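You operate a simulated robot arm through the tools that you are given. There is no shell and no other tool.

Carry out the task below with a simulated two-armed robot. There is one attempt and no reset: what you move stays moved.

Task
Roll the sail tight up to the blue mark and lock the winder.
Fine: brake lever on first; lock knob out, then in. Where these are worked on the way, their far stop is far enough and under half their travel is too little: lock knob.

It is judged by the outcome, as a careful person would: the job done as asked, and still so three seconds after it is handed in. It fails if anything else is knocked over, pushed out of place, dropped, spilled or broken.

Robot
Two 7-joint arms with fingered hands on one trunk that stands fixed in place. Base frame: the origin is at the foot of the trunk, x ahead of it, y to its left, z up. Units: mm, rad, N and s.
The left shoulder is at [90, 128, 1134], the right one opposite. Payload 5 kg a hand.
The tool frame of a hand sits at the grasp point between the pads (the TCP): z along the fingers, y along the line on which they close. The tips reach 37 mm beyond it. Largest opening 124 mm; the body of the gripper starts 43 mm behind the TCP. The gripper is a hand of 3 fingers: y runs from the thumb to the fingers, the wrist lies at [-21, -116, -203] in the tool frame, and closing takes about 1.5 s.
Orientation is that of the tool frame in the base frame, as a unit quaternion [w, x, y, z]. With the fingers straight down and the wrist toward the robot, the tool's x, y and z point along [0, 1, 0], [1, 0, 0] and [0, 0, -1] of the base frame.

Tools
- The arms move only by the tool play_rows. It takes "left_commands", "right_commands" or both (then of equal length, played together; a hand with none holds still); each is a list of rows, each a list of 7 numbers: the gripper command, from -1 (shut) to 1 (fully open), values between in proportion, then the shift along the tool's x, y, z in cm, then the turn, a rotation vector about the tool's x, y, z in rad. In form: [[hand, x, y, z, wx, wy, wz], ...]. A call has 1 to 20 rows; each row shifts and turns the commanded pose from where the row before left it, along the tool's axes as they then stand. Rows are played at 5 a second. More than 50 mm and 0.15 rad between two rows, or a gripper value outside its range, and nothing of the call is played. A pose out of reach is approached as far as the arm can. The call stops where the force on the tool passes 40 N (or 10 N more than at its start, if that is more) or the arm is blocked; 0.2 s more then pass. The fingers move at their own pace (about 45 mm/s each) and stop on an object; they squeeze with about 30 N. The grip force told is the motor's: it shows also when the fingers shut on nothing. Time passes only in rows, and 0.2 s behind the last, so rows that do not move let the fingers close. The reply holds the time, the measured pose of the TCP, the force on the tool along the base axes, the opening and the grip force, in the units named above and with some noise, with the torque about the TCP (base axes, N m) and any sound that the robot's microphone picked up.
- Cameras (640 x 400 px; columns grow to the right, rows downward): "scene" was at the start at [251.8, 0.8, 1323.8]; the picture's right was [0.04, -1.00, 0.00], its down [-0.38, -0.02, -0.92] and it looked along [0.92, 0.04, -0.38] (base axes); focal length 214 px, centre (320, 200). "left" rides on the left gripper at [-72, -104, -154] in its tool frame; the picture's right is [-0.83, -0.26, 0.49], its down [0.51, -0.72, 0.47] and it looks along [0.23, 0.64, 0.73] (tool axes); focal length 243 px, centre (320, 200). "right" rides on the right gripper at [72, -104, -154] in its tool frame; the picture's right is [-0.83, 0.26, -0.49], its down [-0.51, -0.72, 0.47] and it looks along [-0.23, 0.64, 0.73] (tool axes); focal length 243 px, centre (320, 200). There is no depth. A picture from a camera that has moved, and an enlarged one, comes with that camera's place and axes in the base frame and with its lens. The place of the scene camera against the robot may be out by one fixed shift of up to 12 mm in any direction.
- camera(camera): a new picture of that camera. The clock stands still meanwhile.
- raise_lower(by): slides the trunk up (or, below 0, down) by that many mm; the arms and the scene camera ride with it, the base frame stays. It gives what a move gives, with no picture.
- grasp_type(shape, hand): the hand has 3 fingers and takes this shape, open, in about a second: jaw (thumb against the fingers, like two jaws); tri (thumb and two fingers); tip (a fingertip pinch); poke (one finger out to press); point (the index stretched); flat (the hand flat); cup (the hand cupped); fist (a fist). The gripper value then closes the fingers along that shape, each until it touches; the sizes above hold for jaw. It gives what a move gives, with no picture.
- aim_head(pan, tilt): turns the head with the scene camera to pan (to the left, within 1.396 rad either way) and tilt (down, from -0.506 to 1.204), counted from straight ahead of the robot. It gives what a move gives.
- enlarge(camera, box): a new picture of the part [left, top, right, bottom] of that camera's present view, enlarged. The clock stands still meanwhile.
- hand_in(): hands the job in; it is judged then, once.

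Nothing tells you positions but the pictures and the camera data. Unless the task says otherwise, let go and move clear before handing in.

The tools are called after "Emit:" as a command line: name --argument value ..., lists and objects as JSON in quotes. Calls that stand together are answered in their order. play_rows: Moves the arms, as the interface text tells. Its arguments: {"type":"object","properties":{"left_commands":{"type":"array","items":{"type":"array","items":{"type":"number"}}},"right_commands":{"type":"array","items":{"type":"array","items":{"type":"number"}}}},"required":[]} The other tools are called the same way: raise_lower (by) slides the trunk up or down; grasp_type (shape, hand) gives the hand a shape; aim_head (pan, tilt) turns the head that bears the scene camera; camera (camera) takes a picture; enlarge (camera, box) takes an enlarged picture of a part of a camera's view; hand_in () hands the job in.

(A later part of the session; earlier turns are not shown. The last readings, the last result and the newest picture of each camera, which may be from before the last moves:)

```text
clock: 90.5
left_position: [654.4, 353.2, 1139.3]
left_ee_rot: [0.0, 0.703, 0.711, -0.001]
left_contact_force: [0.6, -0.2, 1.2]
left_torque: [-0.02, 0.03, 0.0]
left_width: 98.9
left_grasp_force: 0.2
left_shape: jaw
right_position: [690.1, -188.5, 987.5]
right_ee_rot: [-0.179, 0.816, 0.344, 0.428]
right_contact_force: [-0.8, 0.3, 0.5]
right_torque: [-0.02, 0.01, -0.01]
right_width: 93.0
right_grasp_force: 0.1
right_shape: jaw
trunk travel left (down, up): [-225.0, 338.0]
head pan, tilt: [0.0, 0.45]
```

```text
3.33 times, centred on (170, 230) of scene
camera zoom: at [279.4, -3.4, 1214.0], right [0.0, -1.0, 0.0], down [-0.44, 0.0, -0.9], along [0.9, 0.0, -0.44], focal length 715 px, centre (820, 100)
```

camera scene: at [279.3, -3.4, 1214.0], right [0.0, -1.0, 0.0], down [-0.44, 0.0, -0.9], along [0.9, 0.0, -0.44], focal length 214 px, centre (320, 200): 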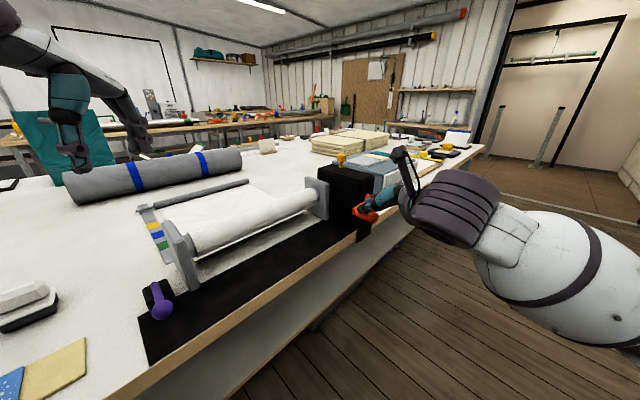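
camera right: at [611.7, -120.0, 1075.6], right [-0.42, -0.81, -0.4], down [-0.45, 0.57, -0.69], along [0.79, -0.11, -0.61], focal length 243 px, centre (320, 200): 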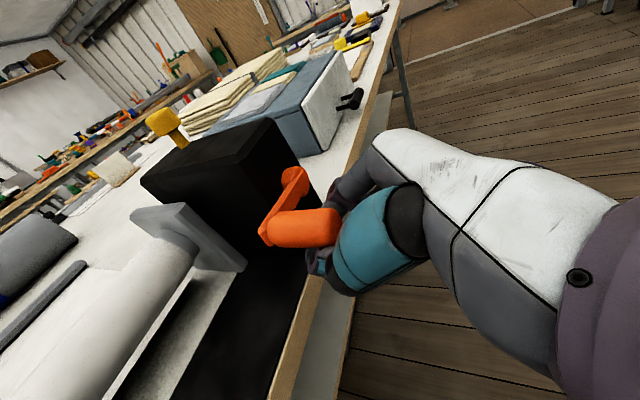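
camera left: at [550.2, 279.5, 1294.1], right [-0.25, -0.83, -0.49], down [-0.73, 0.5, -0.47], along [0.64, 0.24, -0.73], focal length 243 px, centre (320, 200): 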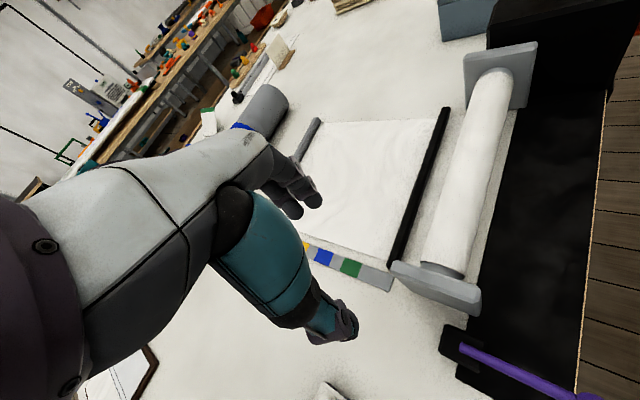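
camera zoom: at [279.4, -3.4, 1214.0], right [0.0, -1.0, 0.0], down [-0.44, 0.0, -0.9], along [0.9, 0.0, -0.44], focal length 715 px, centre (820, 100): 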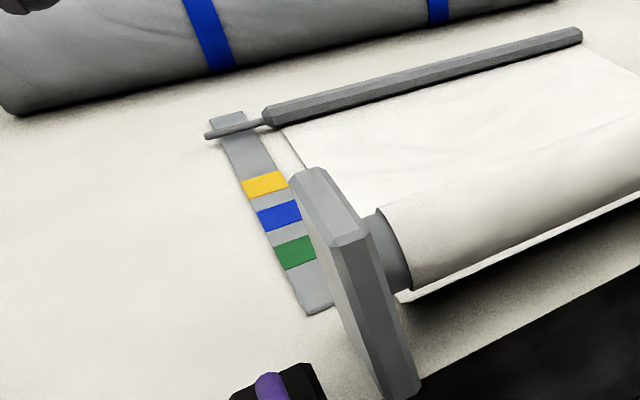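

Emit:
play_rows --right_commands '[[0.5, 0, 0, 0, 0, 0.13, 0], [0.5, 0, 0, 0, 0, 0.13, 0], [0.5, 0, 0, 0, 0, 0.12, 0], [0.5, 0, 0, 0, 0, 0, 0]]'

Emit:
raise_lower --by -80

Emit:
camera --camera "right"

Emit:
camera --camera "scene"

```text
clock: 91.5
left_position: [656.6, 355.2, 1138.1]
left_ee_rot: [-0.002, 0.703, 0.711, -0.002]
left_contact_force: [0.6, 0.5, -0.4]
left_torque: [-0.06, 0.01, -0.03]
left_width: 98.8
left_grasp_force: 0.2
left_shape: jaw
right_position: [689.9, -188.7, 988.4]
right_ee_rot: [-0.24, 0.721, 0.305, 0.574]
right_contact_force: [0.3, -0.1, -0.3]
right_torque: [0.02, 0.0, 0.01]
right_width: 93.1
right_grasp_force: 0.0
right_shape: jaw
trunk travel left (down, up): [-225.0, 338.0]
head pan, tilt: [0.0, 0.45]
```

```text
clock: 92.6
left_position: [644.3, 345.8, 1084.4]
left_ee_rot: [0.008, 0.702, 0.712, 0.015]
left_contact_force: [0.1, 0.3, 0.3]
left_torque: [0.0, -0.01, 0.02]
left_width: 99.0
left_grasp_force: 0.0
left_shape: jaw
right_position: [702.8, -195.8, 869.8]
right_ee_rot: [-0.253, 0.735, 0.296, 0.555]
right_contact_force: [0.5, -0.1, -0.3]
right_torque: [0.0, 0.0, -0.03]
right_width: 93.3
right_grasp_force: 0.1
right_shape: jaw
trunk travel left (down, up): [-145.0, 418.0]
head pan, tilt: [0.0, 0.45]
```

```text
taken
camera right: at [540.2, -219.7, 985.1], right [-0.31, -0.66, -0.69], down [-0.31, 0.75, -0.58], along [0.9, 0.03, -0.44], focal length 243 px, centre (320, 200)
```

right: 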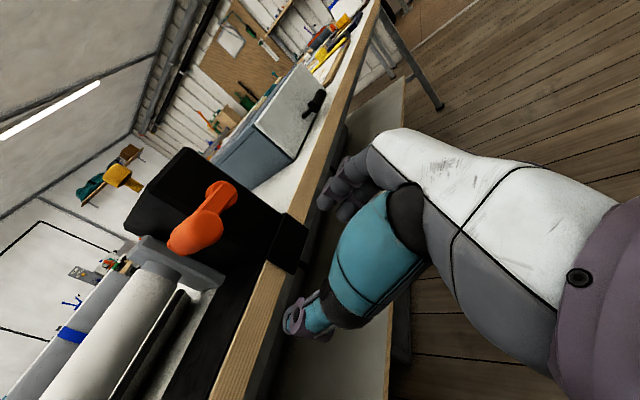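

```text
taken
camera scene: at [303.6, -12.3, 1124.8], right [0.0, -1.0, -0.01], down [-0.43, 0.01, -0.9], along [0.9, 0.0, -0.43], focal length 214 px, centre (320, 200)
```

scene: 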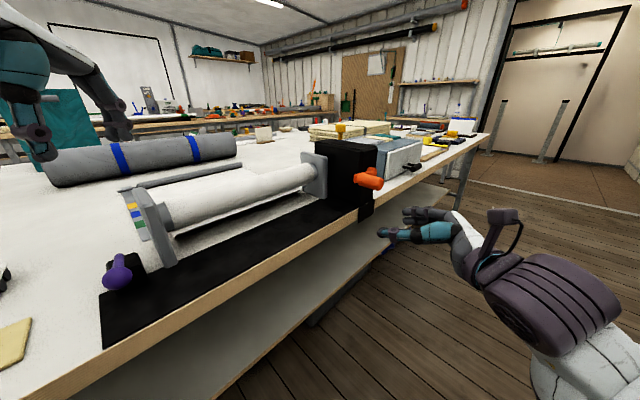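

The reported poses look unsettled after the trunk move; I'll let a moment pass and check again before doing anything.

Emit:
play_rows --right_commands '[[0.5, 0, 0, 0, 0, 0, 0], [0.5, 0, 0, 0, 0, 0, 0]]'

Emit:
camera --camera "left"

Emit:
aim_head --pan 0.6 --tilt 0.5

Emit:
camera --camera "scene"

```text
clock: 93.2
left_position: [644.9, 344.7, 1084.2]
left_ee_rot: [0.009, 0.703, 0.711, 0.015]
left_contact_force: [-0.3, 0.1, 0.4]
left_torque: [-0.01, 0.01, 0.01]
left_width: 99.1
left_grasp_force: 0.1
left_shape: jaw
right_position: [702.9, -196.1, 868.9]
right_ee_rot: [-0.253, 0.735, 0.297, 0.554]
right_contact_force: [-0.3, -0.3, -0.3]
right_torque: [-0.03, -0.02, 0.0]
right_width: 92.9
right_grasp_force: 0.0
right_shape: jaw
trunk travel left (down, up): [-145.0, 418.0]
head pan, tilt: [0.0, 0.45]
```

```text
taken
camera left: at [535.1, 269.7, 1234.1], right [-0.23, -0.83, -0.51], down [-0.71, 0.5, -0.49], along [0.66, 0.25, -0.71], focal length 243 px, centre (320, 200)
```

left: 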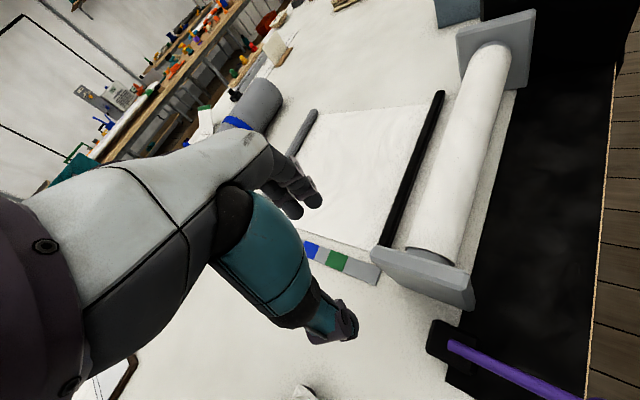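

```text
clock: 94.2
left_position: [644.9, 344.3, 1082.7]
left_ee_rot: [0.008, 0.702, 0.712, 0.014]
left_contact_force: [-0.7, 0.1, -0.7]
left_torque: [-0.01, 0.02, 0.01]
left_width: 98.9
left_grasp_force: 0.1
left_shape: jaw
right_position: [701.1, -197.5, 867.9]
right_ee_rot: [-0.254, 0.735, 0.296, 0.555]
right_contact_force: [-0.6, -0.5, -1.4]
right_torque: [0.02, 0.0, -0.02]
right_width: 93.1
right_grasp_force: 0.0
right_shape: jaw
trunk travel left (down, up): [-145.0, 418.0]
head pan, tilt: [0.6, 0.499]
```

```text
taken
camera scene: at [286.0, 37.9, 1120.1], right [0.56, -0.83, 0.0], down [-0.39, -0.26, -0.88], along [0.73, 0.5, -0.47], focal length 214 px, centre (320, 200)
```

scene: 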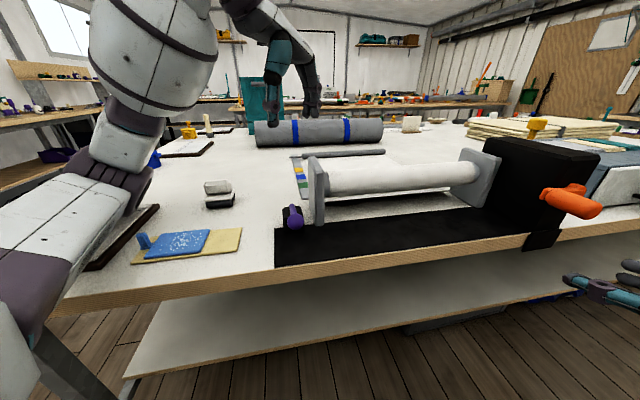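

The left elbow has come down onto the bench near the clipboard, tilting the body. I'll raise the trunk back up right away and then check that nothing moved.

Emit:
raise_lower --by 80

Emit:
camera --camera "scene"

```text
clock: 95.4
left_position: [654.7, 353.3, 1140.0]
left_ee_rot: [-0.002, 0.703, 0.711, -0.002]
left_contact_force: [0.0, -0.3, 0.9]
left_torque: [-0.01, 0.02, 0.04]
left_width: 99.0
left_grasp_force: 0.0
left_shape: jaw
right_position: [707.3, -189.5, 942.3]
right_ee_rot: [-0.252, 0.738, 0.298, 0.55]
right_contact_force: [-0.5, 0.1, 0.4]
right_torque: [0.01, -0.04, 0.03]
right_width: 92.9
right_grasp_force: 0.0
right_shape: jaw
trunk travel left (down, up): [-225.0, 338.0]
head pan, tilt: [0.6, 0.499]
```

```text
taken
camera scene: at [262.4, 47.7, 1209.3], right [0.56, -0.83, 0.0], down [-0.39, -0.27, -0.88], along [0.72, 0.5, -0.48], focal length 214 px, centre (320, 200)
```

scene: 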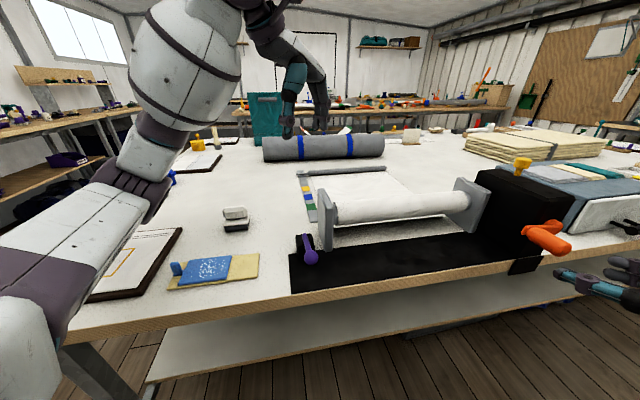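

The body is level again and, by triangulation, the clipboard and other items are where they were. I'll raise the left arm well clear so its elbow can't touch the bench.

Emit:
play_rows --left_commands '[[0.6, 0, 2, -3, 0, 0, 0], [0.6, 0, 2, -3, 0, 0, 0], [0.6, 0, 2, -3, 0, 0, 0], [0.6, 0, 2, -3, 0, 0, 0], [0.6, 0, 0, -3, 0, 0, 0], [0.6, 0, 0, -3, 0, 0, 0], [0.6, 0, 0, 0, 0, 0, 0]]'

Emit:
camera --camera "scene"

Emit:
camera --camera "right"

```text
clock: 97.0
left_position: [735.6, 357.3, 1318.8]
left_ee_rot: [-0.001, 0.703, 0.711, -0.002]
left_contact_force: [0.7, 0.4, -0.9]
left_torque: [-0.03, -0.01, 0.0]
left_width: 99.0
left_grasp_force: 0.1
left_shape: jaw
right_position: [706.4, -188.5, 942.9]
right_ee_rot: [-0.251, 0.739, 0.299, 0.549]
right_contact_force: [0.7, 0.3, -0.4]
right_torque: [0.0, 0.01, 0.0]
right_width: 92.8
right_grasp_force: 0.0
right_shape: jaw
trunk travel left (down, up): [-225.0, 338.0]
head pan, tilt: [0.6, 0.499]
```

```text
taken
camera scene: at [263.0, 48.9, 1209.3], right [0.56, -0.83, 0.0], down [-0.4, -0.27, -0.88], along [0.72, 0.5, -0.48], focal length 214 px, centre (320, 200)
```

scene: 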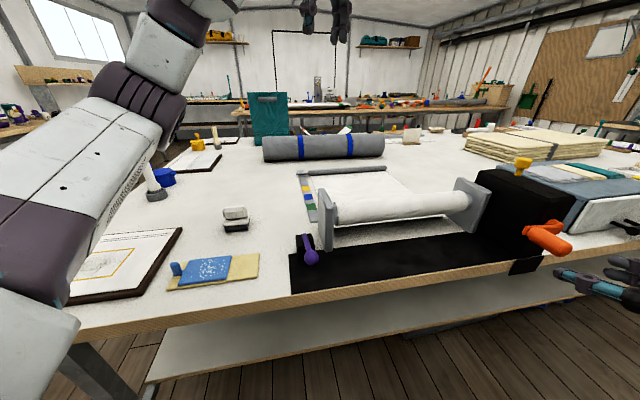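

```text
taken
camera right: at [546.3, -211.8, 1059.9], right [-0.32, -0.66, -0.68], down [-0.32, 0.75, -0.58], along [0.89, 0.03, -0.45], focal length 243 px, centre (320, 200)
```

right: 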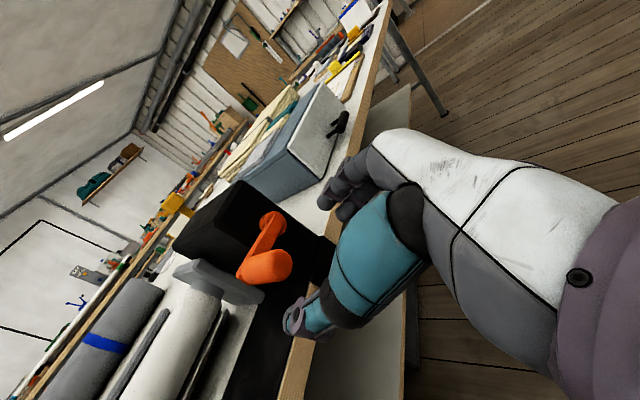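

Emit:
aim_head --pan 0.3 --tilt 0.5

Emit:
enlarge --camera "scene" --box '[380, 150, 500, 260]'

Emit:
enlarge --camera "scene" --box '[190, 140, 310, 260]'

Emit:
enlarge --camera "right" --box '[170, 180, 350, 330]'

```text
clock: 97.8
left_position: [735.9, 354.9, 1318.9]
left_ee_rot: [-0.001, 0.704, 0.711, -0.001]
left_contact_force: [-0.8, -1.2, -0.3]
left_torque: [0.03, 0.04, 0.02]
left_width: 99.1
left_grasp_force: 0.1
left_shape: jaw
right_position: [707.7, -188.8, 943.1]
right_ee_rot: [-0.251, 0.739, 0.298, 0.55]
right_contact_force: [-1.0, 0.1, -0.6]
right_torque: [-0.01, -0.02, -0.01]
right_width: 93.2
right_grasp_force: 0.0
right_shape: jaw
trunk travel left (down, up): [-225.0, 338.0]
head pan, tilt: [0.3, 0.499]
```

```text
3.64 times, centred on (440, 205) of scene
camera zoom: at [274.3, 23.7, 1209.5], right [0.3, -0.96, 0.0], down [-0.46, -0.14, -0.88], along [0.84, 0.26, -0.48], focal length 780 px, centre (-116, 182)
```

zoom: 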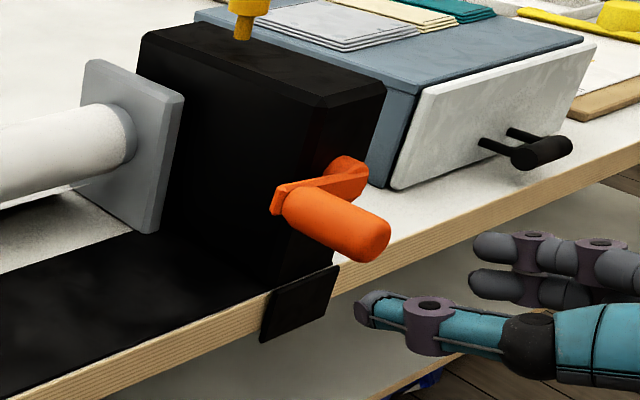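

```text
3.33 times, centred on (250, 200) of scene
camera zoom: at [274.3, 23.7, 1209.5], right [0.3, -0.96, 0.0], down [-0.46, -0.14, -0.88], along [0.84, 0.26, -0.48], focal length 715 px, centre (553, 200)
```

zoom: 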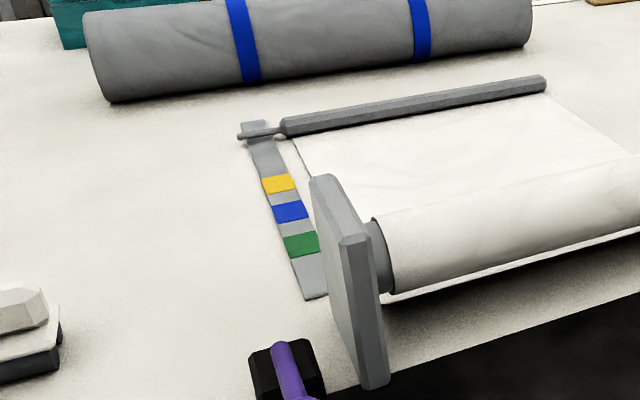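

```text
2.67 times, centred on (260, 255) of right
camera zoom: at [545.9, -212.5, 1060.1], right [-0.32, -0.66, -0.68], down [-0.32, 0.75, -0.58], along [0.89, 0.03, -0.45], focal length 647 px, centre (480, 53)
```

zoom: 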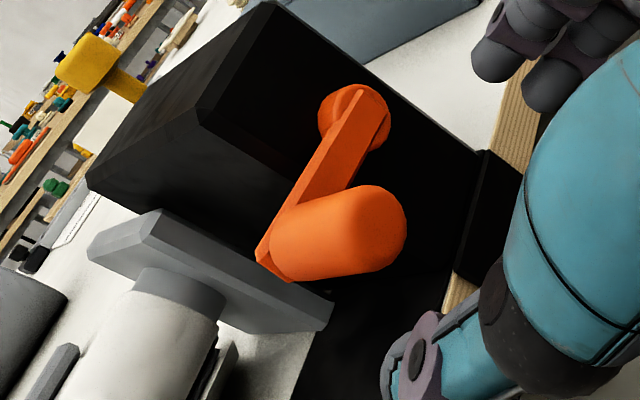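

I now have an accurate fix: hub (827,-142,949), grip base (768,-103,953), grip end (734,-139,954), radius ~67. I'll line the flattened hand up with the grip axis and slide on, keeping fingertips short of the crank arm.

Emit:
play_rows --right_commands '[[0.6, 1.42, -0.83, -0.22, 0, 0, 0], [0.6, 1.42, -0.83, -0.21, 0, 0, 0], [0.6, 0, 0, 0, 0, 0, 0]]'

Emit:
enlarge --camera "right" --box '[170, 150, 350, 330]'

Emit:
enlarge --camera "scene" --box '[380, 150, 500, 260]'

```text
clock: 98.6
left_position: [733.8, 356.1, 1318.6]
left_ee_rot: [-0.001, 0.703, 0.711, -0.001]
left_contact_force: [0.6, -0.4, 0.4]
left_torque: [0.02, -0.01, 0.0]
left_width: 99.0
left_grasp_force: 0.0
left_shape: jaw
right_position: [698.5, -175.1, 974.4]
right_ee_rot: [-0.251, 0.739, 0.298, 0.55]
right_contact_force: [-0.2, 0.7, 0.4]
right_torque: [0.01, 0.0, -0.04]
right_width: 98.9
right_grasp_force: 0.0
right_shape: jaw
trunk travel left (down, up): [-225.0, 338.0]
head pan, tilt: [0.3, 0.499]
```

```text
2.22 times, centred on (260, 240) of right
camera zoom: at [537.8, -198.5, 1090.3], right [-0.32, -0.66, -0.68], down [-0.32, 0.75, -0.58], along [0.89, 0.03, -0.45], focal length 539 px, centre (453, 111)
```

zoom: 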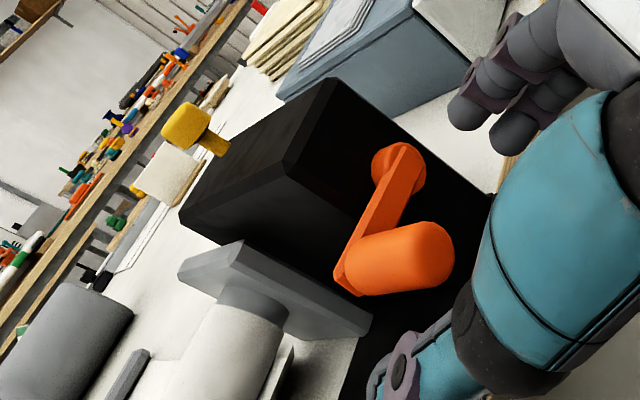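

```text
3.64 times, centred on (440, 205) of scene
camera zoom: at [274.5, 23.6, 1209.5], right [0.3, -0.96, 0.0], down [-0.46, -0.14, -0.88], along [0.84, 0.26, -0.48], focal length 780 px, centre (-116, 182)
```

zoom: 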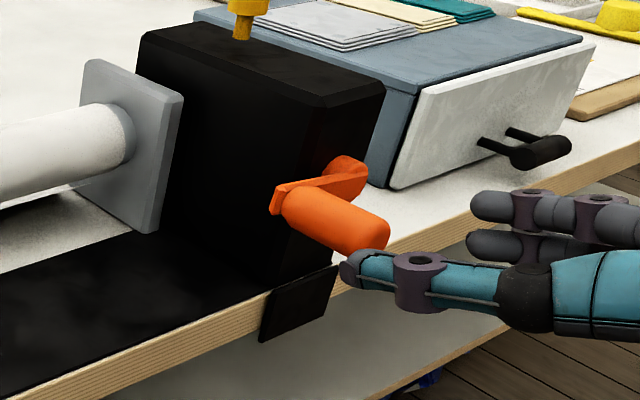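

Emit:
play_rows --right_commands '[[0.6, 0, 0, 1.5, 0, 0, 0], [0.6, 0, 0, 1.5, 0, 0, 0], [0.6, 0, 0, 1.5, 0, 0, 0], [0.6, 0, 0, 1.5, 0, 0, 0], [0.6, 0, 0, 0, 0, 0, 0]]'

Emit:
enlarge --camera "right" --box '[170, 150, 370, 350]'

Emit:
enlarge --camera "scene" --box '[380, 150, 500, 260]'

```text
clock: 99.8
left_position: [735.0, 355.1, 1319.0]
left_ee_rot: [-0.002, 0.703, 0.711, -0.001]
left_contact_force: [-0.2, 0.3, -0.3]
left_torque: [-0.01, 0.0, -0.02]
left_width: 99.0
left_grasp_force: 0.1
left_shape: jaw
right_position: [705.0, -170.2, 972.0]
right_ee_rot: [-0.252, 0.739, 0.298, 0.55]
right_contact_force: [-0.2, -0.3, -0.1]
right_torque: [0.0, 0.0, 0.02]
right_width: 99.1
right_grasp_force: 0.1
right_shape: jaw
right hand out of reach, approached as far as the arm can: row 1, 2, 3, 4
trunk travel left (down, up): [-225.0, 338.0]
head pan, tilt: [0.3, 0.499]
```

```text
2.00 times, centred on (270, 250) of right
camera zoom: at [542.8, -193.9, 1088.7], right [-0.32, -0.66, -0.68], down [-0.32, 0.75, -0.58], along [0.89, 0.03, -0.45], focal length 485 px, centre (420, 100)
```

zoom: 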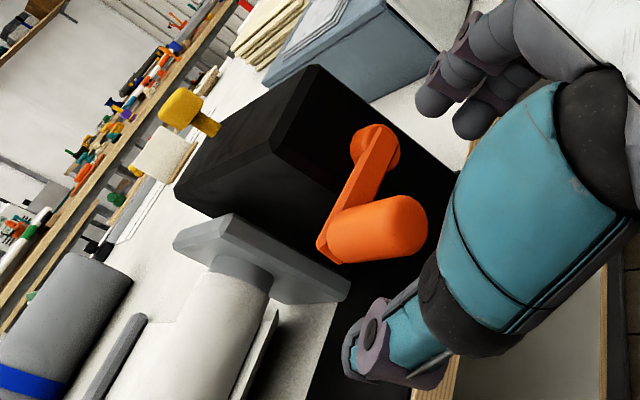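

```text
3.64 times, centred on (440, 205) of scene
camera zoom: at [274.4, 23.6, 1209.5], right [0.3, -0.96, 0.0], down [-0.46, -0.14, -0.88], along [0.84, 0.26, -0.48], focal length 780 px, centre (-116, 182)
```

zoom: 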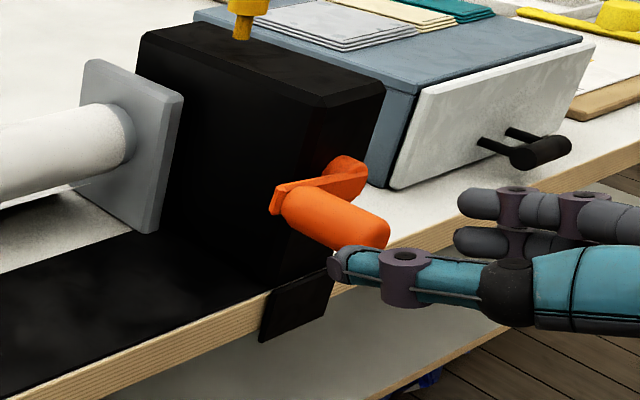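

That flatter orientation is beyond the arm's wrist range here. A steeper finger angle (about 55–60° down) reaches better and still clears the box, so I'll rotate to that.

Emit:
play_rows --right_commands '[[0.6, 0, 0, -1.0, 0, -0.144, 0], [0.6, 0, 0, -1.0, 0, -0.144, 0], [0.6, 0, 0, 0, 0, -0.144, 0], [0.6, 0, 0, 0, 0, -0.144, 0], [0.6, 0, 0, 0, 0, -0.144, 0], [0.6, 0, 0, 0, 0, 0, 0]]'

Emit:
camera --camera "right"

Emit:
enlarge --camera "scene" --box '[380, 130, 520, 260]'

```text
clock: 101.2
left_position: [734.0, 354.7, 1318.5]
left_ee_rot: [-0.001, 0.703, 0.711, -0.002]
left_contact_force: [-0.9, 0.6, -0.2]
left_torque: [0.0, 0.02, -0.01]
left_width: 98.9
left_grasp_force: 0.1
left_shape: jaw
right_position: [691.8, -185.7, 977.5]
right_ee_rot: [-0.131, 0.885, 0.368, 0.253]
right_contact_force: [0.4, 0.6, -0.1]
right_torque: [0.01, -0.02, 0.02]
right_width: 98.9
right_grasp_force: 0.0
right_shape: jaw
trunk travel left (down, up): [-225.0, 338.0]
head pan, tilt: [0.3, 0.499]
```

```text
taken
camera right: at [605.0, -134.3, 1151.4], right [-0.49, -0.87, -0.05], down [-0.66, 0.4, -0.64], along [0.58, -0.28, -0.77], focal length 243 px, centre (320, 200)
```

right: 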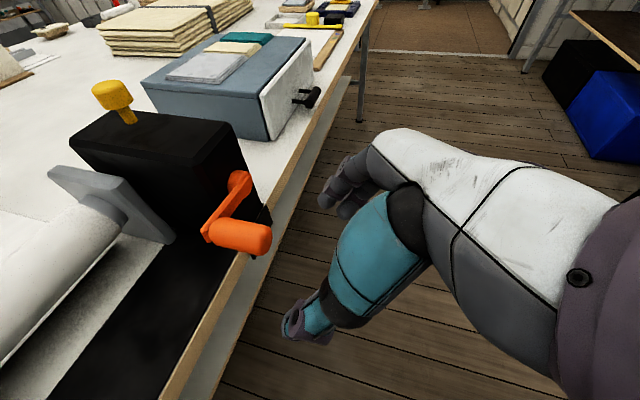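

```text
3.08 times, centred on (450, 195) of scene
camera zoom: at [274.3, 23.2, 1209.5], right [0.3, -0.96, 0.0], down [-0.46, -0.14, -0.88], along [0.84, 0.26, -0.48], focal length 660 px, centre (-80, 215)
```

zoom: 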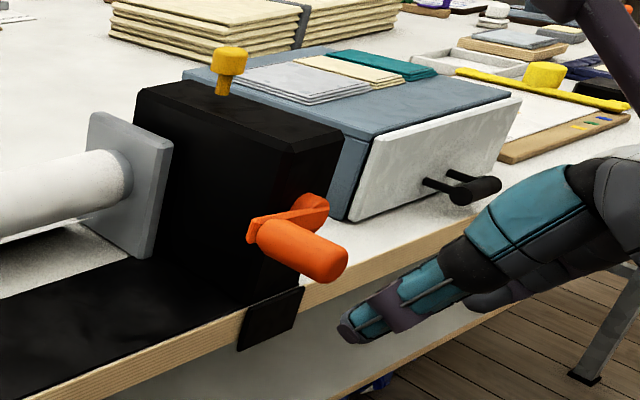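

Emit:
play_rows --right_commands '[[0.6, 0, 0, 0, -0.055, 0, 0], [0.6, 1.5, -0.05, -1.2, 0, 0, 0], [0.6, 1.8, -0.1, 0.2, 0, 0, 0], [0.6, 1.7, -0.08, 0.55, 0, 0, 0], [0.6, 0, 0, 0, 0, 0, 0]]'

Emit:
camera --camera "right"

Emit:
enlarge --camera "scene" --box '[380, 130, 520, 260]'

```text
clock: 102.4
left_position: [732.9, 354.8, 1318.7]
left_ee_rot: [-0.001, 0.703, 0.711, -0.001]
left_contact_force: [0.3, 0.2, -0.9]
left_torque: [-0.01, 0.02, 0.0]
left_width: 99.1
left_grasp_force: 0.0
left_shape: jaw
right_position: [717.4, -156.5, 1007.9]
right_ee_rot: [-0.106, 0.889, 0.359, 0.265]
right_contact_force: [-1.3, -0.5, 0.2]
right_torque: [-0.05, -0.02, -0.02]
right_width: 99.0
right_grasp_force: 0.0
right_shape: jaw
trunk travel left (down, up): [-225.0, 338.0]
head pan, tilt: [0.3, 0.499]
```

```text
taken
camera right: at [627.9, -96.9, 1177.4], right [-0.51, -0.86, -0.04], down [-0.62, 0.4, -0.67], along [0.59, -0.32, -0.74], focal length 243 px, centre (320, 200)
```

right: 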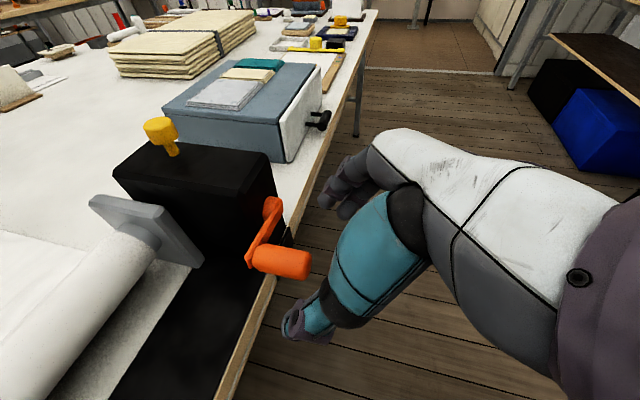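

```text
3.08 times, centred on (450, 195) of scene
camera zoom: at [274.1, 23.5, 1209.6], right [0.3, -0.96, 0.0], down [-0.46, -0.14, -0.88], along [0.84, 0.26, -0.48], focal length 660 px, centre (-80, 215)
```

zoom: 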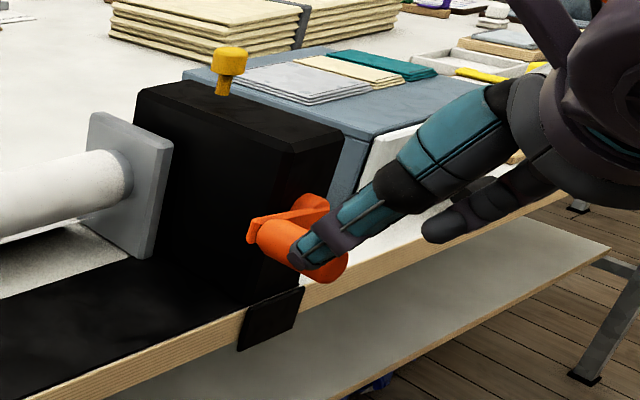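

Alignment is good to a few mm. I'll approach along the fingers to straddle the grip at mid-length.

Emit:
play_rows --right_commands '[[0.6, 0.12, 0, 1.58, 0, 0, 0], [0.6, 0.12, 0, 1.58, 0, 0, 0], [0.6, 0.13, 0, 1.58, 0, 0, 0], [0.6, 0.13, 0, 1.58, 0, 0, 0], [0.6, 0, 0, 0, 0, 0, 0]]'

Emit:
camera --camera "right"

Emit:
enlarge --camera "scene" --box '[380, 130, 520, 260]'

```text
clock: 103.6
left_position: [734.3, 354.3, 1319.8]
left_ee_rot: [-0.002, 0.703, 0.711, -0.001]
left_contact_force: [-0.3, 1.0, 0.1]
left_torque: [0.01, 0.02, 0.03]
left_width: 99.1
left_grasp_force: 0.1
left_shape: jaw
right_position: [745.0, -129.1, 957.6]
right_ee_rot: [-0.106, 0.888, 0.36, 0.264]
right_contact_force: [-0.3, 0.5, 0.1]
right_torque: [0.01, 0.02, 0.03]
right_width: 98.7
right_grasp_force: 0.0
right_shape: jaw
trunk travel left (down, up): [-225.0, 338.0]
head pan, tilt: [0.3, 0.499]
```

```text
taken
camera right: at [655.4, -70.0, 1127.2], right [-0.51, -0.86, -0.04], down [-0.62, 0.4, -0.67], along [0.6, -0.32, -0.74], focal length 243 px, centre (320, 200)
```

right: 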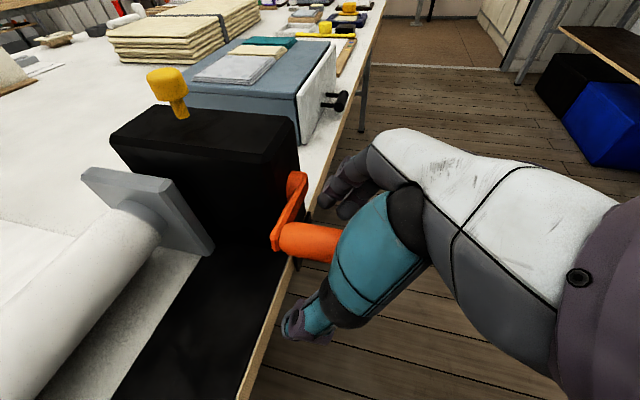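

```text
3.08 times, centred on (450, 195) of scene
camera zoom: at [274.1, 23.7, 1209.6], right [0.3, -0.96, 0.0], down [-0.46, -0.14, -0.88], along [0.84, 0.26, -0.48], focal length 660 px, centre (-80, 215)
```

zoom: 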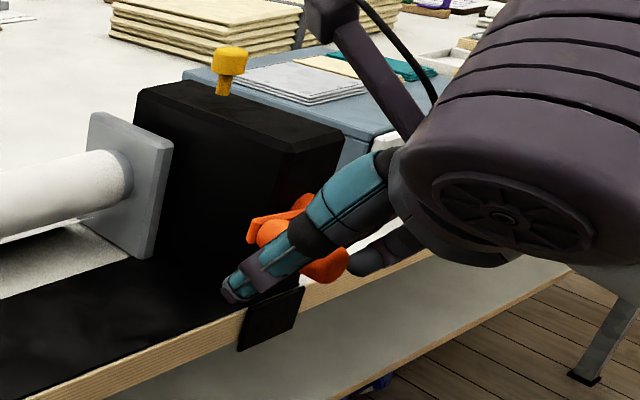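

Emit:
play_rows --right_commands '[[-0.2, 0, 0, 0, 0, 0, 0], [-0.2, 0, 0, 0, 0, 0, 0], [-0.2, 0, 0, 0, 0, 0, 0], [-1, 0, 0, 0, 0, 0, 0], [-1, 0, 0, 0, 0, 0, 0], [-1, 0, 0, 0, 0, 0, 0], [-1, 0, 0, 0, 0, 0, 0], [-1, 0, 0, 0, 0, 0, 0]]'

Emit:
camera --camera "right"

Emit:
enlarge --camera "scene" --box '[400, 160, 480, 240]'

```text
clock: 105.4
left_position: [734.8, 355.8, 1318.8]
left_ee_rot: [-0.001, 0.703, 0.711, -0.002]
left_contact_force: [-0.2, 0.2, 0.3]
left_torque: [0.02, -0.01, 0.01]
left_width: 99.2
left_grasp_force: 0.1
left_shape: jaw
right_position: [745.5, -128.6, 957.2]
right_ee_rot: [-0.107, 0.888, 0.361, 0.264]
right_contact_force: [-0.4, 1.9, -1.3]
right_torque: [0.05, -0.05, -0.03]
right_width: 13.1
right_grasp_force: 30.2
right_shape: jaw
trunk travel left (down, up): [-225.0, 338.0]
head pan, tilt: [0.3, 0.499]
```

```text
taken
camera right: at [655.7, -69.9, 1127.0], right [-0.51, -0.86, -0.04], down [-0.62, 0.4, -0.67], along [0.59, -0.32, -0.74], focal length 243 px, centre (320, 200)
```

right: 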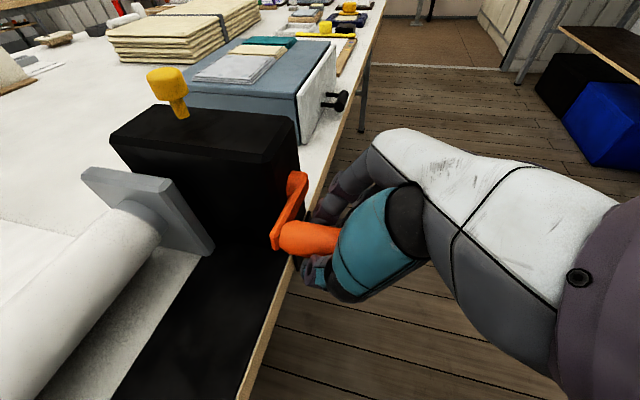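

```text
5.00 times, centred on (440, 200) of scene
camera zoom: at [274.5, 23.9, 1209.5], right [0.3, -0.96, 0.0], down [-0.46, -0.14, -0.88], along [0.84, 0.26, -0.48], focal length 1072 px, centre (-280, 200)
```

zoom: 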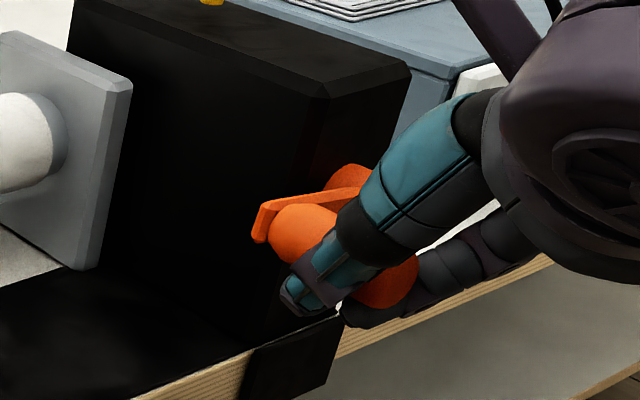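

A clean, centred grip with almost no residual force. I'll now follow the circle counter-clockwise in small chunks.

Emit:
play_rows --right_commands '[[-1, -0.43, -0.04, 0.65, 0, 0, 0], [-1, -0.41, 0.05, 0.63, 0, 0, 0], [-1, -0.4, 0.14, 0.62, 0, 0, 0], [-1, -0.39, 0.23, 0.61, 0, 0, 0], [-1, 0, 0, 0, 0, 0, 0]]'

Emit:
enlarge --camera "scene" --box '[400, 160, 480, 240]'

Emit:
enlarge --camera "scene" --box '[190, 140, 310, 260]'

```text
clock: 106.6
left_position: [734.1, 356.3, 1320.5]
left_ee_rot: [0.0, 0.703, 0.711, -0.001]
left_contact_force: [0.3, 0.2, -0.3]
left_torque: [0.0, 0.03, 0.02]
left_width: 99.0
left_grasp_force: 0.2
left_shape: jaw
right_position: [748.9, -130.4, 928.1]
right_ee_rot: [-0.107, 0.888, 0.36, 0.264]
right_contact_force: [-6.3, 3.5, -2.1]
right_torque: [0.03, 0.04, 0.02]
right_width: 13.2
right_grasp_force: 29.8
right_shape: jaw
trunk travel left (down, up): [-225.0, 338.0]
head pan, tilt: [0.3, 0.499]
```

```text
5.00 times, centred on (440, 200) of scene
camera zoom: at [273.8, 24.1, 1209.6], right [0.3, -0.96, 0.0], down [-0.46, -0.14, -0.88], along [0.84, 0.26, -0.48], focal length 1072 px, centre (-280, 200)
```

zoom: 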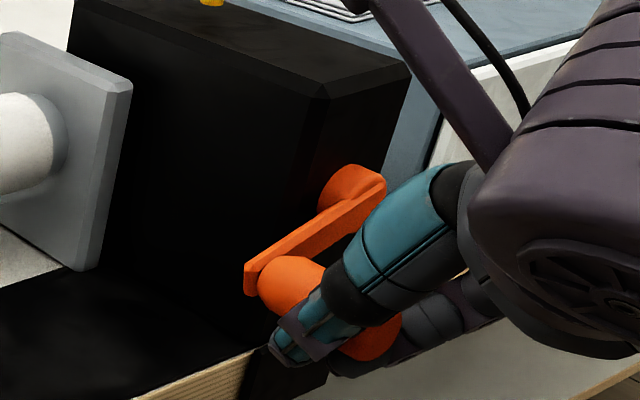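

```text
3.33 times, centred on (250, 200) of scene
camera zoom: at [273.8, 24.1, 1209.6], right [0.3, -0.96, 0.0], down [-0.46, -0.14, -0.88], along [0.84, 0.26, -0.48], focal length 715 px, centre (553, 200)
```

zoom: 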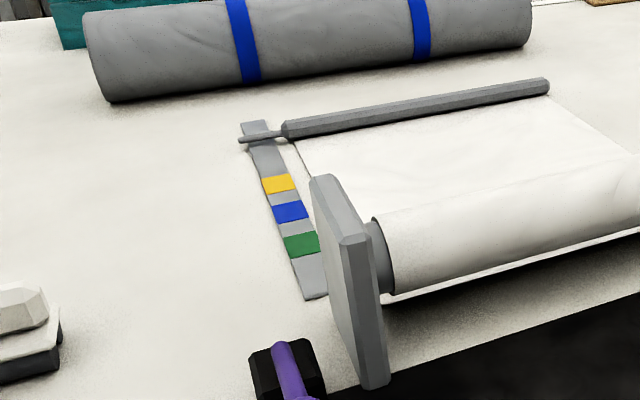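

Turning smoothly with low forces; the pointer is advancing. Continuing through the bottom of the circle.

Emit:
play_rows --right_commands '[[-1, -0.38, 0.27, 0.59, 0, 0, 0], [-1, -0.36, 0.38, 0.56, 0, 0, 0], [-1, -0.32, 0.46, 0.51, 0, 0, 0], [-1, -0.28, 0.54, 0.46, 0, 0, 0], [-1, -0.24, 0.6, 0.4, 0, 0, 0], [-1, 0, 0, 0, 0, 0, 0]]'

Emit:
enlarge --camera "scene" --box '[400, 160, 500, 260]'

Emit:
camera --camera "right"

```text
clock: 108.0
left_position: [736.2, 356.7, 1318.5]
left_ee_rot: [-0.001, 0.703, 0.711, -0.002]
left_contact_force: [0.4, 0.6, 0.5]
left_torque: [0.01, 0.02, 0.05]
left_width: 98.9
left_grasp_force: 0.1
left_shape: jaw
right_position: [764.8, -145.9, 898.6]
right_ee_rot: [-0.107, 0.888, 0.361, 0.263]
right_contact_force: [-11.1, 11.3, -19.1]
right_torque: [0.01, 0.15, -0.01]
right_width: 12.7
right_grasp_force: 30.1
right_shape: jaw
trunk travel left (down, up): [-225.0, 338.0]
head pan, tilt: [0.3, 0.499]
```

```text
4.00 times, centred on (450, 210) of scene
camera zoom: at [275.1, 24.6, 1209.2], right [0.3, -0.96, 0.0], down [-0.46, -0.14, -0.88], along [0.84, 0.26, -0.48], focal length 858 px, centre (-200, 160)
```

zoom: 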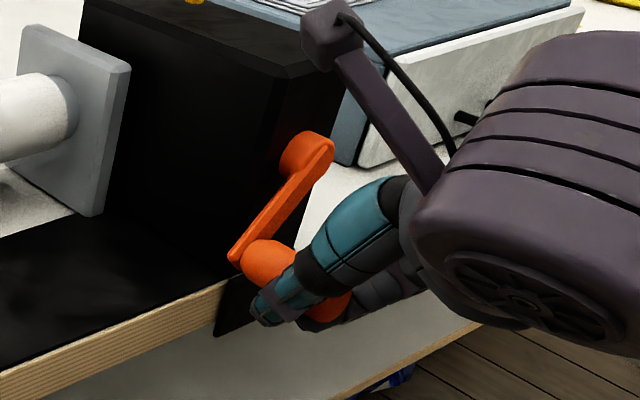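

```text
taken
camera right: at [675.2, -87.7, 1067.0], right [-0.51, -0.86, -0.04], down [-0.62, 0.4, -0.67], along [0.59, -0.32, -0.74], focal length 243 px, centre (320, 200)
```

right: 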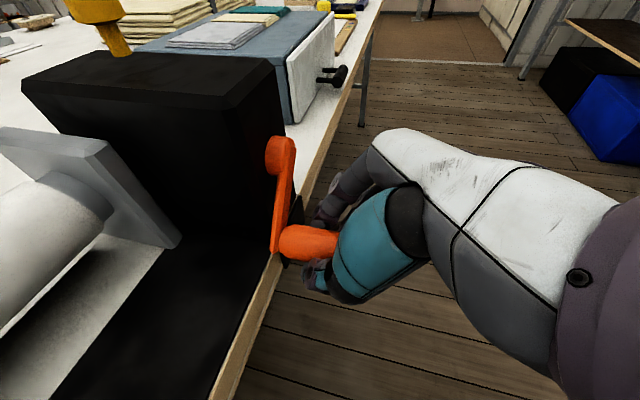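

The force is purely radial, so my circle was slightly small; refitting gives radius 65.8 about (z 947.7). I'll continue with the corrected circle through the bottom.

Emit:
play_rows --right_commands '[[-1, -0.34, 0.41, 0.54, 0, 0, 0], [-1, -0.19, 0.7, 0.32, 0, 0, 0], [-1, -0.13, 0.74, 0.24, 0, 0, 0], [-1, -0.09, 0.76, 0.17, 0, 0, 0], [-1, -0.04, 0.78, 0.1, 0, 0, 0], [-1, 0, 0, 0, 0, 0, 0]]'

Emit:
enlarge --camera "scene" --box '[400, 160, 500, 260]'

Emit:
enlarge --camera "scene" --box '[190, 140, 310, 260]'

```text
clock: 109.4
left_position: [737.9, 355.3, 1317.9]
left_ee_rot: [-0.002, 0.703, 0.712, -0.002]
left_contact_force: [-0.4, 0.6, 1.0]
left_torque: [0.02, 0.01, -0.01]
left_width: 98.9
left_grasp_force: 0.1
left_shape: jaw
right_position: [789.1, -172.2, 881.1]
right_ee_rot: [-0.107, 0.888, 0.36, 0.264]
right_contact_force: [-5.8, -1.7, -24.3]
right_torque: [-0.13, 0.21, -0.21]
right_width: 12.6
right_grasp_force: 29.8
right_shape: jaw
trunk travel left (down, up): [-225.0, 338.0]
head pan, tilt: [0.3, 0.499]
```

```text
4.00 times, centred on (450, 210) of scene
camera zoom: at [276.3, 23.2, 1209.0], right [0.3, -0.96, 0.0], down [-0.46, -0.14, -0.88], along [0.84, 0.26, -0.48], focal length 858 px, centre (-200, 160)
```

zoom: 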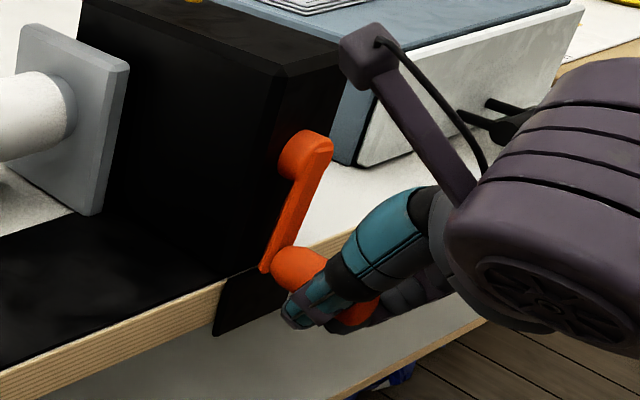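

```text
3.33 times, centred on (250, 200) of scene
camera zoom: at [276.3, 23.2, 1209.0], right [0.3, -0.96, 0.0], down [-0.46, -0.14, -0.88], along [0.84, 0.26, -0.48], focal length 715 px, centre (553, 200)
```

zoom: 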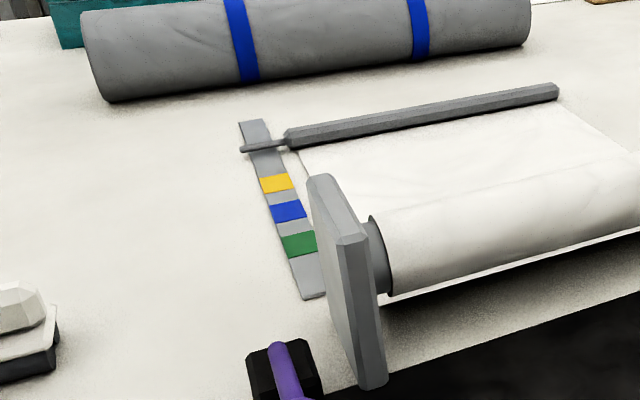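

The pointer has covered about 40% of the way; blue needs roughly another three-quarters of a turn. Continuing up the right-hand side.

Emit:
play_rows --right_commands '[[-1, -0.17, 0.82, 0.31, 0, 0, 0], [-1, 0.06, 0.81, -0.05, 0, 0, 0], [-1, 0.11, 0.79, -0.13, 0, 0, 0], [-1, 0.16, 0.77, -0.21, 0, 0, 0], [-1, 0.21, 0.73, -0.29, 0, 0, 0], [-1, 0.25, 0.68, -0.35, 0, 0, 0], [-1, 0, 0, 0, 0, 0, 0]]'

Emit:
enlarge --camera "scene" --box '[400, 160, 500, 260]'

Emit:
camera --camera "right"

```text
clock: 111.0
left_position: [735.7, 355.6, 1317.8]
left_ee_rot: [-0.001, 0.703, 0.711, -0.001]
left_contact_force: [0.1, -0.4, 0.3]
left_torque: [-0.01, 0.01, 0.02]
left_width: 99.2
left_grasp_force: 0.1
left_shape: jaw
right_position: [822.4, -204.0, 892.0]
right_ee_rot: [-0.107, 0.888, 0.36, 0.264]
right_contact_force: [-1.3, -12.3, -11.1]
right_torque: [-0.17, 0.18, -0.32]
right_width: 13.3
right_grasp_force: 30.0
right_shape: jaw
trunk travel left (down, up): [-225.0, 338.0]
head pan, tilt: [0.3, 0.499]
```

```text
4.00 times, centred on (450, 210) of scene
camera zoom: at [275.4, 22.1, 1209.3], right [0.3, -0.96, 0.0], down [-0.46, -0.14, -0.88], along [0.84, 0.26, -0.48], focal length 858 px, centre (-200, 160)
```

zoom: 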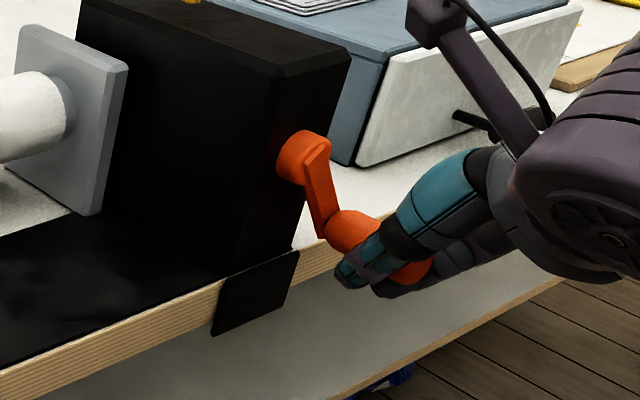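

```text
taken
camera right: at [732.9, -145.5, 1061.8], right [-0.51, -0.86, -0.04], down [-0.62, 0.4, -0.67], along [0.59, -0.32, -0.74], focal length 243 px, centre (320, 200)
```

right: 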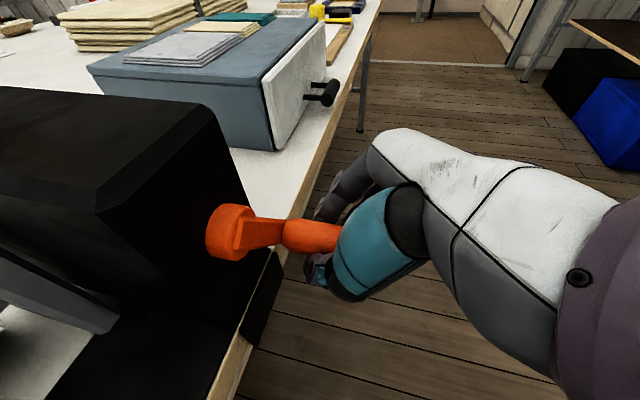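

Emit:
play_rows --right_commands '[[-1, 0.19, 0.71, -0.35, 0, 0, 0], [-1, 0.34, 0.55, -0.49, 0, 0, 0], [-1, 0.36, 0.49, -0.53, 0, 0, 0], [-1, 0.39, 0.41, -0.58, 0, 0, 0], [-1, 0.42, 0.32, -0.62, 0, 0, 0], [-1, 0.43, 0.22, -0.65, 0, 0, 0], [-1, 0.44, 0.14, -0.67, 0, 0, 0], [-1, 0, 0, 0, 0, 0, 0]]'

Emit:
enlarge --camera "scene" --box '[400, 140, 520, 250]'

Emit:
enlarge --camera "scene" --box '[190, 140, 310, 260]'

```text
clock: 112.8
left_position: [734.0, 355.7, 1319.0]
left_ee_rot: [-0.001, 0.703, 0.711, -0.001]
left_contact_force: [0.2, -0.1, -0.2]
left_torque: [0.01, 0.02, -0.02]
left_width: 98.9
left_grasp_force: 0.1
left_shape: jaw
right_position: [840.9, -222.8, 937.6]
right_ee_rot: [-0.106, 0.888, 0.361, 0.264]
right_contact_force: [-1.2, 3.6, -0.7]
right_torque: [-0.01, 0.03, -0.07]
right_width: 12.2
right_grasp_force: 29.9
right_shape: jaw
trunk travel left (down, up): [-225.0, 338.0]
head pan, tilt: [0.3, 0.499]
```

```text
3.64 times, centred on (460, 195) of scene
camera zoom: at [274.5, 23.9, 1209.5], right [0.3, -0.96, 0.0], down [-0.46, -0.14, -0.88], along [0.84, 0.26, -0.48], focal length 780 px, centre (-189, 218)
```

zoom: 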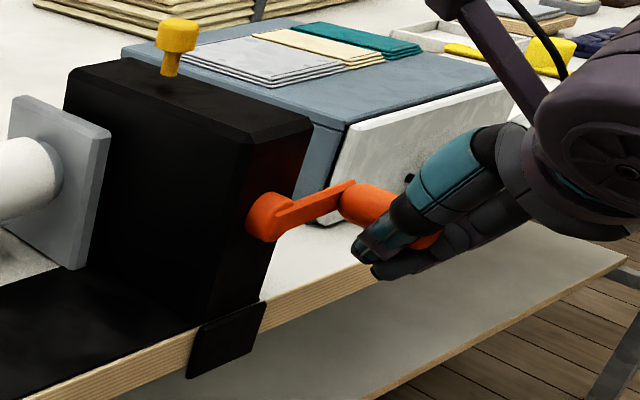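

```text
3.33 times, centred on (250, 200) of scene
camera zoom: at [274.5, 23.9, 1209.5], right [0.3, -0.96, 0.0], down [-0.46, -0.14, -0.88], along [0.84, 0.26, -0.48], focal length 715 px, centre (553, 200)
```

zoom: 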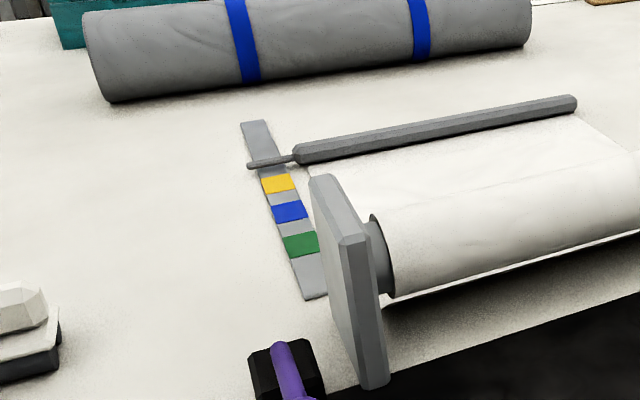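

Right on the circle with near-zero force. The pointer is approaching the yellow mark; continuing over the top.

Emit:
play_rows --right_commands '[[-1, 0.44, 0.03, -0.68, 0, 0, 0], [-1, 0.44, -0.06, -0.68, 0, 0, 0], [-1, 0.43, -0.16, -0.66, 0, 0, 0], [-1, 0.41, -0.25, -0.65, 0, 0, 0], [-1, 0.39, -0.35, -0.62, 0, 0, 0], [-1, 0.37, -0.43, -0.59, 0, 0, 0], [-1, 0.33, -0.51, -0.54, 0, 0, 0], [-1, 0, 0, 0, 0, 0, 0]]'

Emit:
enlarge --camera "scene" --box '[400, 120, 520, 230]'

Emit:
enlarge --camera "scene" --box '[190, 140, 310, 260]'

```text
clock: 114.4
left_position: [734.4, 356.8, 1318.1]
left_ee_rot: [-0.001, 0.704, 0.711, -0.002]
left_contact_force: [-0.4, -0.3, -0.3]
left_torque: [0.02, -0.03, -0.02]
left_width: 98.8
left_grasp_force: 0.1
left_shape: jaw
right_position: [829.5, -210.3, 984.1]
right_ee_rot: [-0.108, 0.889, 0.363, 0.259]
right_contact_force: [-7.6, 10.4, -14.2]
right_torque: [-0.13, 0.04, -0.01]
right_width: 12.2
right_grasp_force: 30.3
right_shape: jaw
trunk travel left (down, up): [-225.0, 338.0]
head pan, tilt: [0.3, 0.499]
stopped in row 7 (right hand): the force on the tool passed its limit at 41 N (the readings are from after the stop); the commanded pose is now the measured one
```

```text
3.64 times, centred on (460, 175) of scene
camera zoom: at [274.6, 23.9, 1209.6], right [0.3, -0.96, 0.0], down [-0.46, -0.14, -0.88], along [0.84, 0.26, -0.48], focal length 780 px, centre (-189, 291)
```

zoom: 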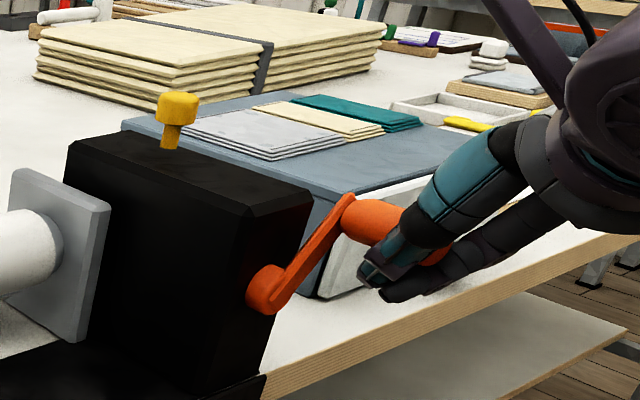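

```text
3.33 times, centred on (250, 200) of scene
camera zoom: at [274.6, 23.9, 1209.6], right [0.3, -0.96, 0.0], down [-0.46, -0.14, -0.88], along [0.84, 0.26, -0.48], focal length 715 px, centre (553, 200)
```

zoom: 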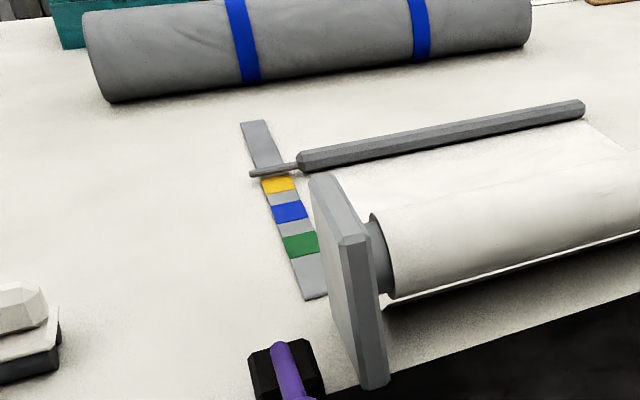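

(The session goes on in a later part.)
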